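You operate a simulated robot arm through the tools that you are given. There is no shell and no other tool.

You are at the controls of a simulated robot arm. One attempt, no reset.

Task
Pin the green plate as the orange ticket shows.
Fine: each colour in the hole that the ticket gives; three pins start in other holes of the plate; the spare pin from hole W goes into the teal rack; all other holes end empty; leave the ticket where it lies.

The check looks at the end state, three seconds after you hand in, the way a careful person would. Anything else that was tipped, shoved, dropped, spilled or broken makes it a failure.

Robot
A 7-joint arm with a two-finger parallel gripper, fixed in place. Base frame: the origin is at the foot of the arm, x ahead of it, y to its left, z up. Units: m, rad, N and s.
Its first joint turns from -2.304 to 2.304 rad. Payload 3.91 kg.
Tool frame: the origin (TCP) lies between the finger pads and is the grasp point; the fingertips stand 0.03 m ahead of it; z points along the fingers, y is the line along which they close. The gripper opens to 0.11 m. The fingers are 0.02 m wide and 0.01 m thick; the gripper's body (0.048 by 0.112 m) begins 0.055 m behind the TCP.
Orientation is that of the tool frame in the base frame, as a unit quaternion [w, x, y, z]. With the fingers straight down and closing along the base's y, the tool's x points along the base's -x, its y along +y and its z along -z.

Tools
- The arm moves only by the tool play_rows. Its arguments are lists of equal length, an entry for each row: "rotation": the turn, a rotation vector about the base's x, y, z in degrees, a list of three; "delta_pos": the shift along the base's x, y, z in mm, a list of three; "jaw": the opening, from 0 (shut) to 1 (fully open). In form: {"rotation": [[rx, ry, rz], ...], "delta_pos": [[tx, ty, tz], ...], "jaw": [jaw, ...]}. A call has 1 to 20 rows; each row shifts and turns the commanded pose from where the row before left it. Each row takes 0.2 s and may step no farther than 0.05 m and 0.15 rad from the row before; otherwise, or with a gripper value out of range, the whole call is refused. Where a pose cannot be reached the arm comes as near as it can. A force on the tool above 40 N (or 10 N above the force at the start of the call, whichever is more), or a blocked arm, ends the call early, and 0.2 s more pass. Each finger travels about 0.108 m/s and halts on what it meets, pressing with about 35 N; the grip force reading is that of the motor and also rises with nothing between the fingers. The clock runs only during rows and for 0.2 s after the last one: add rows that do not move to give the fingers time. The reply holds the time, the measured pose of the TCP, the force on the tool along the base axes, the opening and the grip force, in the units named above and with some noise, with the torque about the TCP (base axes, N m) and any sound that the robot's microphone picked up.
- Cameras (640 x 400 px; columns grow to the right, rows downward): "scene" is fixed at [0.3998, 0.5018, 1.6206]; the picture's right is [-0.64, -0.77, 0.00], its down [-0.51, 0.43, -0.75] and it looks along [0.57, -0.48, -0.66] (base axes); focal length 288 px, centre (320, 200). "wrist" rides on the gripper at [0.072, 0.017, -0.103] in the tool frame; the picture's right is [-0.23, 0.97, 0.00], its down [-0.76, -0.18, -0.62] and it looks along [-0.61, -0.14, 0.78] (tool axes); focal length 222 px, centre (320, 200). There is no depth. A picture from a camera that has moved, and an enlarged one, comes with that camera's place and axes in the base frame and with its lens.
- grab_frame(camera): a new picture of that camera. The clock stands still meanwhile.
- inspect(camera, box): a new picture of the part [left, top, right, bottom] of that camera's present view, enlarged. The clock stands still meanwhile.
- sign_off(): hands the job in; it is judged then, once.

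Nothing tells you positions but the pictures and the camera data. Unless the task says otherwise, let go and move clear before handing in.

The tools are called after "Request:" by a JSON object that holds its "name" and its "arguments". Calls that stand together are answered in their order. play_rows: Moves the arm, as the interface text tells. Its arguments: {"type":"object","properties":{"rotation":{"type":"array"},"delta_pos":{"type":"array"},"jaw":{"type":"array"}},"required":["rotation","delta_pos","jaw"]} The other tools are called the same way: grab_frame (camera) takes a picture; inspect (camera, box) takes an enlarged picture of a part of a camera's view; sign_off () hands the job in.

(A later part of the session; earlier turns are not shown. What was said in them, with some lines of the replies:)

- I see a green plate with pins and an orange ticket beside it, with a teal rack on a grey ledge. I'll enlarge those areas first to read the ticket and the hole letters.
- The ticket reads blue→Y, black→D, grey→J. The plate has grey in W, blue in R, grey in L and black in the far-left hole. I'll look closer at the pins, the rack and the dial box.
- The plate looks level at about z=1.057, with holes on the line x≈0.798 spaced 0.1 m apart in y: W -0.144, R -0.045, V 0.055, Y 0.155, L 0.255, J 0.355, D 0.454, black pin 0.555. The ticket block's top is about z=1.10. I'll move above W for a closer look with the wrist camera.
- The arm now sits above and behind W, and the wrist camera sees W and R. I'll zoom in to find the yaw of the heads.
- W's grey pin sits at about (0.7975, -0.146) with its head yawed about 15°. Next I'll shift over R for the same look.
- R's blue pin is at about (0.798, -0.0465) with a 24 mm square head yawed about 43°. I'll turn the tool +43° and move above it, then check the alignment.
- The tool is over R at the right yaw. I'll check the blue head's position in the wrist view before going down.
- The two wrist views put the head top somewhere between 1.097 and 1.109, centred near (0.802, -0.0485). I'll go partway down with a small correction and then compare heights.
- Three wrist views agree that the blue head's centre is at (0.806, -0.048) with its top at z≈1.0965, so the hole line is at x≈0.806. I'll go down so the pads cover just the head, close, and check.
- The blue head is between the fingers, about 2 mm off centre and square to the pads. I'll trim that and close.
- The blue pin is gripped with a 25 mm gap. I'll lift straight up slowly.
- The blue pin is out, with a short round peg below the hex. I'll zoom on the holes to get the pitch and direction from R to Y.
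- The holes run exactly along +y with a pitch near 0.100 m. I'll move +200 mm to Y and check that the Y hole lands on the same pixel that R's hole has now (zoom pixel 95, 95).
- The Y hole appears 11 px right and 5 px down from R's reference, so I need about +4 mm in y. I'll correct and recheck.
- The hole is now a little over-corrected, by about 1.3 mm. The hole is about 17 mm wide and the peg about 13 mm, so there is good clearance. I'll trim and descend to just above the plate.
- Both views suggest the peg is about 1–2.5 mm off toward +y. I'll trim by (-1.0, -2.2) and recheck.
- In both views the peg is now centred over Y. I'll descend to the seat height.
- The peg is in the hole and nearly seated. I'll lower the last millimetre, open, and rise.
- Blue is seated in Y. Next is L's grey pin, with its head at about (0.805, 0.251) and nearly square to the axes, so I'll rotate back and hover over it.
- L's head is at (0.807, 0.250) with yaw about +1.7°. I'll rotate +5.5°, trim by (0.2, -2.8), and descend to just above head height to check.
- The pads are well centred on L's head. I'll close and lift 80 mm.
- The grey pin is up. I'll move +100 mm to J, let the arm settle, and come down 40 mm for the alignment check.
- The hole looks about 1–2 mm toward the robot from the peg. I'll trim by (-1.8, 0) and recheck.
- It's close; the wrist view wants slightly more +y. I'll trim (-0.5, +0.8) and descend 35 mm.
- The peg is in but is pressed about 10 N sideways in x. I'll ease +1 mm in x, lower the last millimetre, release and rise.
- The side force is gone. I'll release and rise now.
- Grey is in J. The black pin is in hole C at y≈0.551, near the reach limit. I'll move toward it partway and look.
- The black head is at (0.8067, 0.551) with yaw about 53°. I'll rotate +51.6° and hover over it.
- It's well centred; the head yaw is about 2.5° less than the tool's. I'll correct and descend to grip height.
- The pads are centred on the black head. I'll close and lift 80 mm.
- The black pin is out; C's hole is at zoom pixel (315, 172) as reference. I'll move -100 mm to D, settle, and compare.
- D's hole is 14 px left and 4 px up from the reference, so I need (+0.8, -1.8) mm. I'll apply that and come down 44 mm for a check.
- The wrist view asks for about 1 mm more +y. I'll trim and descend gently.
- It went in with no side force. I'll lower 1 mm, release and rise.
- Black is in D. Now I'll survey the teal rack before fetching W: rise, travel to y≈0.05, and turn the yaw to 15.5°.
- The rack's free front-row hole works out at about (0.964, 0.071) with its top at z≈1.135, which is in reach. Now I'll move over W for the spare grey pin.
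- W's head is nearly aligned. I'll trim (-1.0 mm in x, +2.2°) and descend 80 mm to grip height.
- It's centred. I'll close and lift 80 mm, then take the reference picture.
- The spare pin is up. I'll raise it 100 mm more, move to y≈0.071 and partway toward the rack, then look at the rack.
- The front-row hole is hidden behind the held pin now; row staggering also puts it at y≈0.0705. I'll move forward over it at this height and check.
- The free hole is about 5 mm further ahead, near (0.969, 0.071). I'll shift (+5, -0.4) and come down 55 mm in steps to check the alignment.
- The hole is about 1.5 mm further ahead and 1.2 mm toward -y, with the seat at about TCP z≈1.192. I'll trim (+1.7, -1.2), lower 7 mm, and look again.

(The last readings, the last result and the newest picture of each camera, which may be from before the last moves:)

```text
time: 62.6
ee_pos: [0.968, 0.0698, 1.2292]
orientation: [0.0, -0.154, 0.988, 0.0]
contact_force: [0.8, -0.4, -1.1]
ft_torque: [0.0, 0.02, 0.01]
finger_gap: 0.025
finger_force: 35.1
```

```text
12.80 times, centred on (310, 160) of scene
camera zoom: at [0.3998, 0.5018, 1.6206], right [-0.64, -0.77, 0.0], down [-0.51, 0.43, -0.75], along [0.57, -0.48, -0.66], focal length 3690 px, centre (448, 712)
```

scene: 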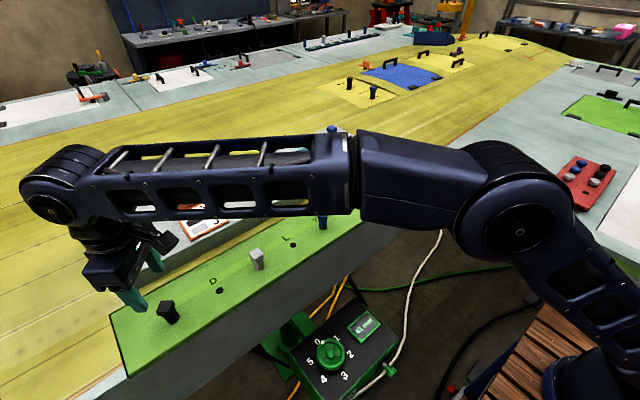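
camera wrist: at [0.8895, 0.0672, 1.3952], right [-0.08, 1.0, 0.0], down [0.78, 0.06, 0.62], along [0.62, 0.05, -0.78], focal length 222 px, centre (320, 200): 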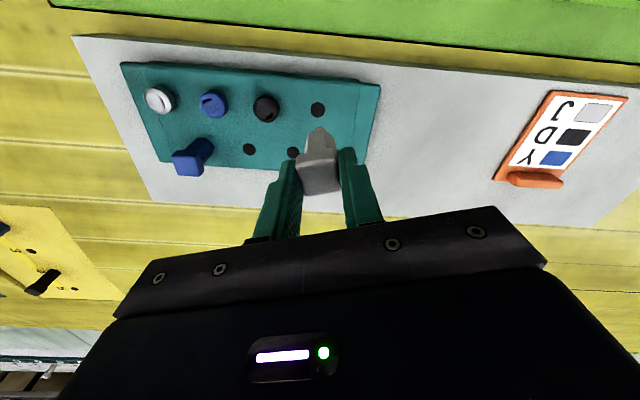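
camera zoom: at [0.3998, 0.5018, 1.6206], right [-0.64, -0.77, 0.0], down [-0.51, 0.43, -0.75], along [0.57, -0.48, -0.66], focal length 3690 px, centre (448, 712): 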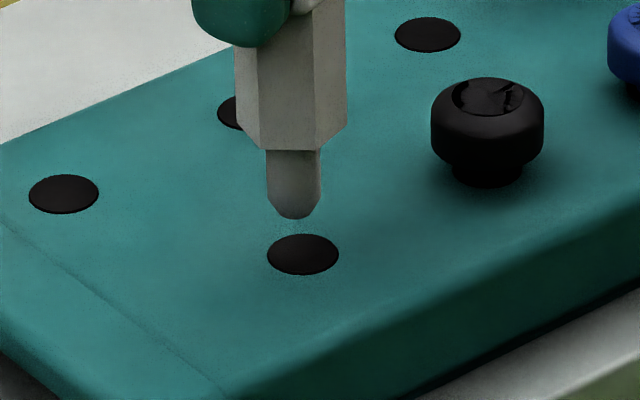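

The peg is centred over the rack hole in the wrist view, and the scene view matches the earlier successful insertions. I'll descend 28 mm gently.

Request:
{"name": "play_rows", "arguments": {"rotation": [[0, 0, 0], [0, 0, 0], [0, 0, 0], [0, 0, 0], [0, 0, 0], [0, 0, 0]], "delta_pos": [[0, 0, -6], [0, 0, -6], [0, 0, -6], [0, 0, -5], [0, 0, -5], [0, 0, 0]], "jaw": [0.1, 0.1, 0.1, 0.1, 0.1, 0.1]}}

Request:
{"name": "inspect", "arguments": {"camera": "scene", "box": [285, 145, 335, 175]}}

```text
time: 64.0
ee_pos: [0.9698, 0.0713, 1.2024]
orientation: [0.0, -0.154, 0.988, 0.0]
contact_force: [-4.9, 0.2, 1.3]
ft_torque: [0.0, 0.3, 0.01]
finger_gap: 0.0247
finger_force: 34.7
```

```text
12.80 times, centred on (310, 160) of scene
camera zoom: at [0.3998, 0.5018, 1.6206], right [-0.64, -0.77, 0.0], down [-0.51, 0.43, -0.75], along [0.57, -0.48, -0.66], focal length 3690 px, centre (448, 712)
```

zoom: 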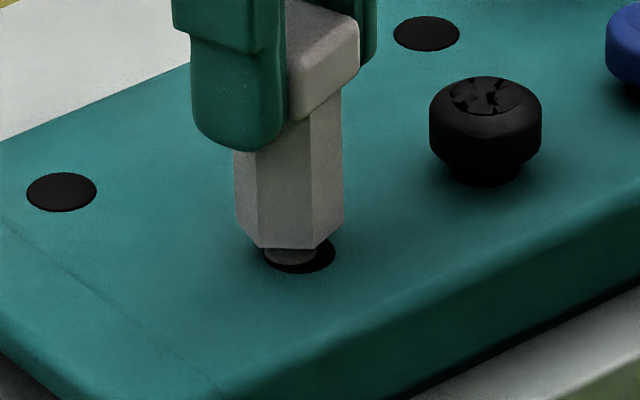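

The peg is in the hole but pressing 5 N toward +x. I'll ease back (-1.3, -0.4) before going lower.

Request:
{"name": "play_rows", "arguments": {"rotation": [[0, 0, 0], [0, 0, 0]], "delta_pos": [[-1.3, -0.4, 0], [0, 0, 0]], "jaw": [0.1, 0.1]}}

Request:
{"name": "inspect", "arguments": {"camera": "scene", "box": [285, 145, 335, 175]}}

```text
time: 64.6
ee_pos: [0.9682, 0.0698, 1.2013]
orientation: [-0.001, -0.153, 0.988, 0.0]
contact_force: [-0.5, 0.1, -0.3]
ft_torque: [-0.04, -0.04, 0.02]
finger_gap: 0.025
finger_force: 35.6
```

```text
12.80 times, centred on (310, 160) of scene
camera zoom: at [0.3998, 0.5018, 1.6206], right [-0.64, -0.77, 0.0], down [-0.51, 0.43, -0.75], along [0.57, -0.48, -0.66], focal length 3690 px, centre (448, 712)
```

zoom: 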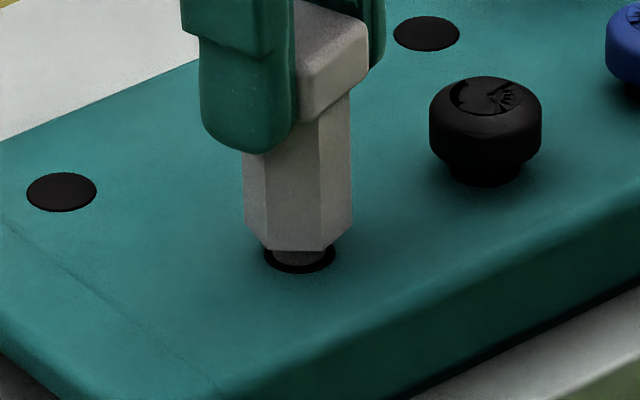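

Force is gone and the peg is centred. I'll lower in small steps until the shoulder touches.

Request:
{"name": "play_rows", "arguments": {"rotation": [[0, 0, 0], [0, 0, 0], [0, 0, 0], [0, 0, 0]], "delta_pos": [[0, 0, -2], [0, 0, -2], [0, 0, -1.5], [0, 0, 0]], "jaw": [0.1, 0.1, 0.1, 0.1]}}

Request:
{"name": "inspect", "arguments": {"camera": "scene", "box": [285, 145, 335, 175]}}

```text
time: 65.6
ee_pos: [0.9663, 0.0701, 1.1973]
orientation: [0.0, -0.154, 0.988, 0.001]
contact_force: [-0.3, 0.2, -0.9]
ft_torque: [0.02, 0.03, -0.01]
finger_gap: 0.0251
finger_force: 35.4
```

```text
12.80 times, centred on (310, 160) of scene
camera zoom: at [0.3998, 0.5018, 1.6206], right [-0.64, -0.77, 0.0], down [-0.51, 0.43, -0.75], along [0.57, -0.48, -0.66], focal length 3690 px, centre (448, 712)
```

zoom: 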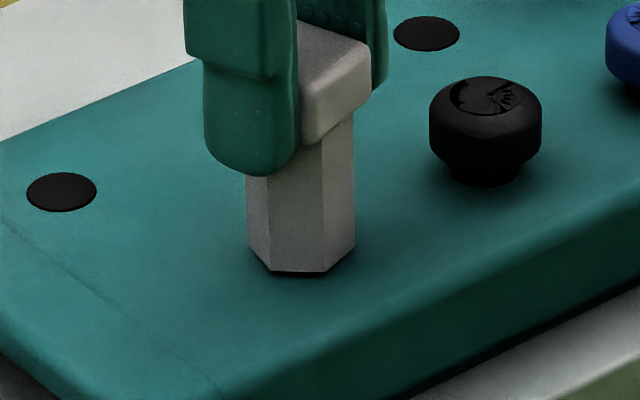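

Nearly seated; a thin dark gap remains. I'll lower another millimetre and read the force.

Request:
{"name": "play_rows", "arguments": {"rotation": [[0, 0, 0], [0, 0, 0]], "delta_pos": [[0, 0, -1], [0, 0, 0]], "jaw": [0.1, 0.1]}}

Request:
{"name": "inspect", "arguments": {"camera": "scene", "box": [285, 145, 335, 175]}}

```text
time: 66.2
ee_pos: [0.968, 0.0704, 1.1959]
orientation: [-0.001, -0.154, 0.988, 0.0]
contact_force: [0.3, 0.5, -1.0]
ft_torque: [0.02, 0.04, 0.0]
finger_gap: 0.0251
finger_force: 34.7
```

```text
12.80 times, centred on (310, 160) of scene
camera zoom: at [0.3998, 0.5018, 1.6206], right [-0.64, -0.77, 0.0], down [-0.51, 0.43, -0.75], along [0.57, -0.48, -0.66], focal length 3690 px, centre (448, 712)
```

zoom: 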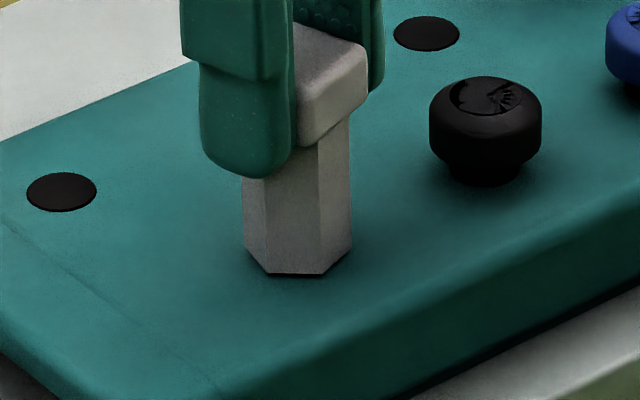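

No contact yet. I'll lower 0.8 mm more, then open narrowly so the fingers stay clear of the neighbours, and rise.

Request:
{"name": "play_rows", "arguments": {"rotation": [[0, 0, 0], [0, 0, 0], [0, 0, 0], [0, 0, 0], [0, 0, 0], [0, 0, 0], [0, 0, 0], [0, 0, 0], [0, 0, 0]], "delta_pos": [[0, 0, -0.8], [0, 0, 0], [0, 0, 0], [0, 0, 0], [0, 0, 0], [0, 0, 15], [0, 0, 30], [0, 0, 35], [0, 0, 0]], "jaw": [0.1, 0.1, 0.3, 0.45, 0.45, 0.45, 0.45, 0.45, 0.45]}}

Request:
{"name": "inspect", "arguments": {"camera": "scene", "box": [270, 120, 370, 190]}}

Request:
{"name": "grab_frame", "arguments": {"camera": "wrist"}}

```text
time: 68.2
ee_pos: [0.9675, 0.0709, 1.2726]
orientation: [0.0, -0.154, 0.988, -0.001]
contact_force: [-0.3, 0.1, -0.6]
ft_torque: [0.01, 0.0, -0.01]
finger_gap: 0.0495
finger_force: 0.1
```

```text
5.71 times, centred on (320, 155) of scene
camera zoom: at [0.3998, 0.5018, 1.6206], right [-0.64, -0.77, 0.0], down [-0.51, 0.43, -0.75], along [0.57, -0.48, -0.66], focal length 1647 px, centre (320, 457)
```

zoom: 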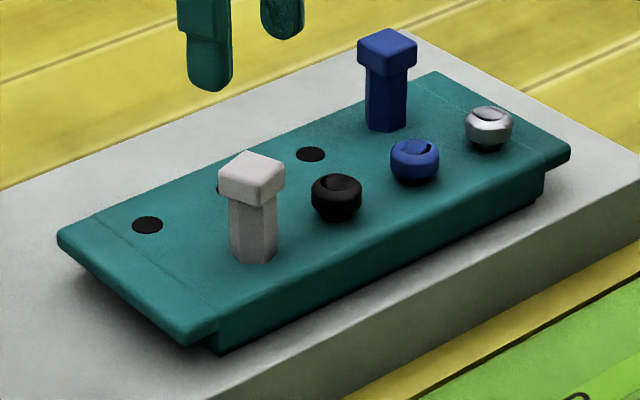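

```text
taken
camera wrist: at [0.8932, 0.0657, 1.3758], right [-0.08, 1.0, 0.0], down [0.78, 0.06, 0.62], along [0.62, 0.05, -0.78], focal length 222 px, centre (320, 200)
```

wrist: 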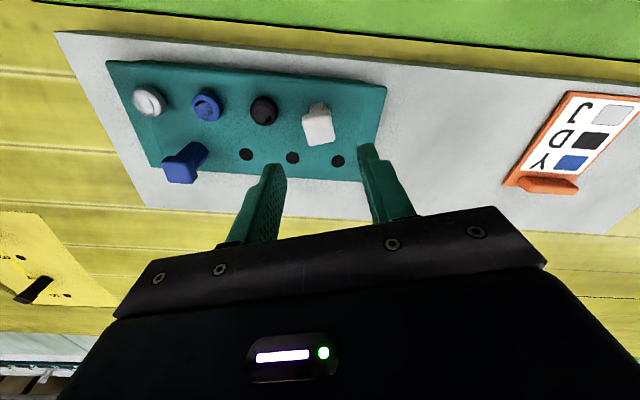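

The spare pin stands seated in the rack. I'll raise and retreat toward the start pose, then check the whole scene.

Request:
{"name": "play_rows", "arguments": {"rotation": [[0, 0, 0], [0, 0, 0], [0, 0, 0], [0, 0, -6], [0, 0, -6], [0, 0, -5.7], [0, 0, 0], [0, 0, 0], [0, 0, 0], [0, 0, 0], [0, 0, 0], [0, 0, 0], [0, 0, 0], [0, 0, 0]], "delta_pos": [[0, 0, 30], [0, 0, 40], [0, 0, 0], [-40, 0, 0], [-40, 0, 0], [-40, 0, 0], [-40, -20, 0], [-40, -30, 0], [-40, -40, 0], [-40, -40, 0], [-40, -40, 0], [-40, -40, 0], [0, -30, 0], [0, 0, 0]], "jaw": [0.45, 0.45, 0.45, 0.45, 0.45, 0.45, 0.45, 0.45, 0.45, 0.45, 0.45, 0.45, 0.45, 0.45]}}

Request:
{"name": "grab_frame", "arguments": {"camera": "scene"}}

Request:
{"name": "inspect", "arguments": {"camera": "scene", "box": [110, 230, 290, 350]}}

Request:
{"name": "inspect", "arguments": {"camera": "scene", "box": [260, 150, 420, 260]}}

Request:
{"name": "inspect", "arguments": {"camera": "scene", "box": [160, 115, 380, 250]}}

```text
refused: row 9 steps farther than a row can; nothing moved
```

```text
taken
```

scene: 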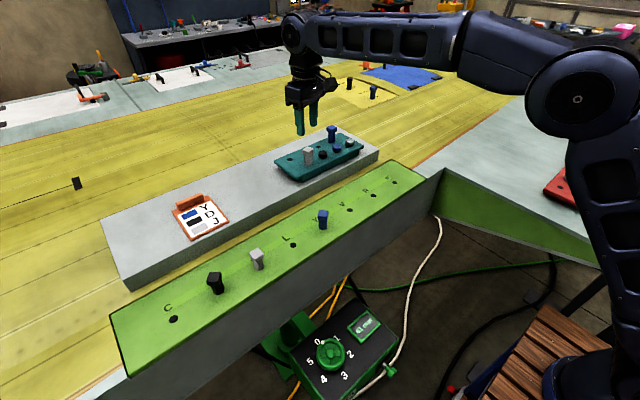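

```text
3.33 times, centred on (200, 290) of scene
camera zoom: at [0.3998, 0.5018, 1.6206], right [-0.64, -0.77, 0.0], down [-0.51, 0.43, -0.75], along [0.57, -0.48, -0.66], focal length 961 px, centre (720, -100)
```

zoom: 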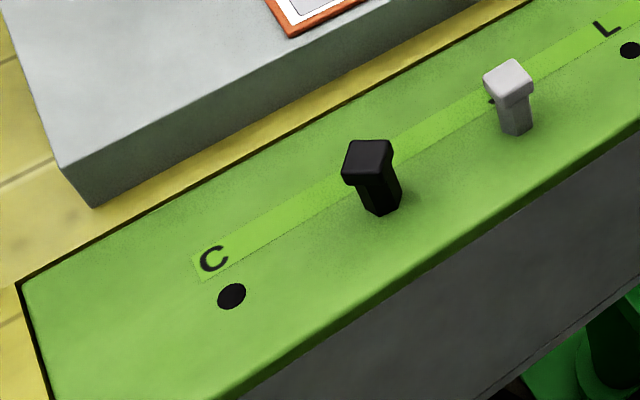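

```text
3.64 times, centred on (340, 205) of scene
camera zoom: at [0.3998, 0.5018, 1.6206], right [-0.64, -0.77, 0.0], down [-0.51, 0.43, -0.75], along [0.57, -0.48, -0.66], focal length 1048 px, centre (247, 182)
```

zoom: 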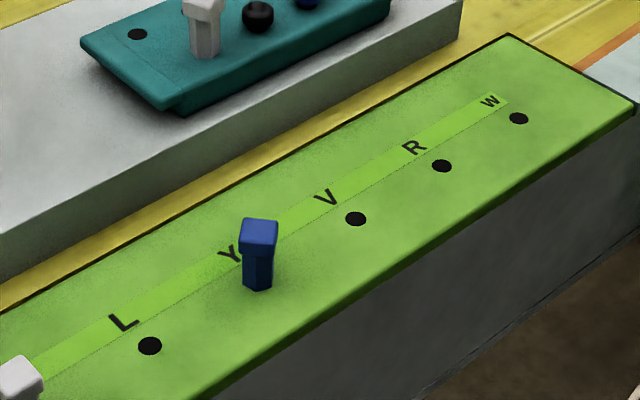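

```text
2.91 times, centred on (270, 182) of scene
camera zoom: at [0.3998, 0.5018, 1.6206], right [-0.64, -0.77, 0.0], down [-0.51, 0.43, -0.75], along [0.57, -0.48, -0.66], focal length 839 px, centre (466, 251)
```

zoom: 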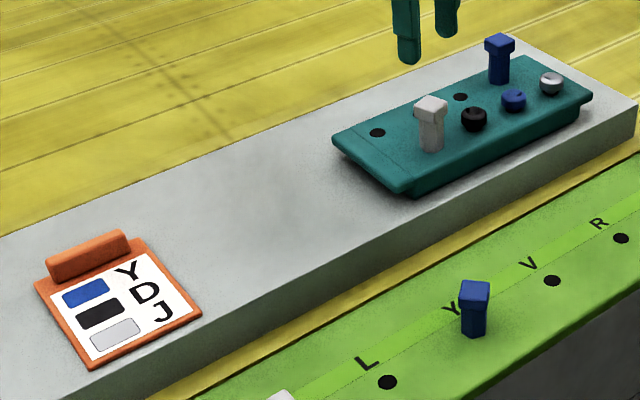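

The retreat was refused for too long a step, so nothing moved. All pins look right: blue in Y, grey in J, black in D, spare in the rack. I'll retreat with smaller steps.

Request:
{"name": "play_rows", "arguments": {"rotation": [[0, 0, 0], [0, 0, 0], [0, 0, 0], [0, 0, 0], [0, 0, 0], [0, 0, 0], [0, 0, 0], [0, 0, 0], [0, 0, 0], [0, 0, 0]], "delta_pos": [[0, 0, 30], [0, 0, 40], [0, 0, 10], [-30, 0, 0], [-40, 0, 0], [-40, 0, 0], [-40, 0, 0], [-40, 0, 0], [-30, 0, 0], [0, 0, 0]], "jaw": [0.45, 0.45, 0.45, 0.45, 0.45, 0.45, 0.45, 0.45, 0.45, 0.45]}}

Request:
{"name": "grab_frame", "arguments": {"camera": "wrist"}}

Request:
{"name": "inspect", "arguments": {"camera": "scene", "box": [100, 110, 430, 350]}}

```text
time: 70.4
ee_pos: [0.7482, 0.0708, 1.3544]
orientation: [0.0, -0.153, 0.988, 0.0]
contact_force: [-0.8, 0.0, 0.5]
ft_torque: [-0.01, 0.0, 0.02]
finger_gap: 0.0492
finger_force: 0.0
```

```text
taken
camera wrist: at [0.6741, 0.066, 1.458], right [-0.08, 1.0, 0.0], down [0.78, 0.06, 0.62], along [0.62, 0.05, -0.78], focal length 222 px, centre (320, 200)
```

wrist: 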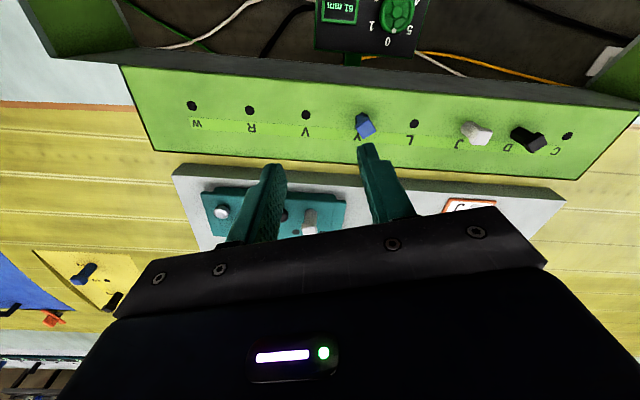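

```text
1.67 times, centred on (265, 230) of scene
camera zoom: at [0.3998, 0.5018, 1.6206], right [-0.64, -0.77, 0.0], down [-0.51, 0.43, -0.75], along [0.57, -0.48, -0.66], focal length 480 px, centre (412, 150)
```

zoom: 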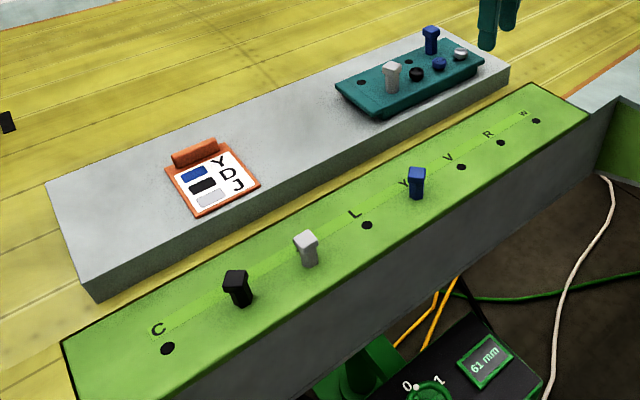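

The arm is clear and everything stands upright: blue in Y, black in D, grey in J, and the spare grey in the teal rack. Holes C, L, V, R and W are empty and the ticket hasn't moved, so I'm handing in.

Request:
{"name": "sign_off", "arguments": {}}

```text
The job is handed in.
```

The green plate is pinned as the ticket shows, and I've handed the job in. No verdict has come back yet.

- **Plate:** blue is in Y, black is in D and grey is in J. Holes C, L, V, R and W are empty.
- **Spare pin:** the grey pin from W stands in the free front-row hole of the teal rack.
- **Rack:** it shifted by well under a millimetre when the spare pin's peg pressed sideways in the hole. I eased off before seating the pin, and nothing else on the rack moved.
- **Ticket:** it lies where it was.

In the last pictures every pin stood upright, and the gripper was open and clear of the work.
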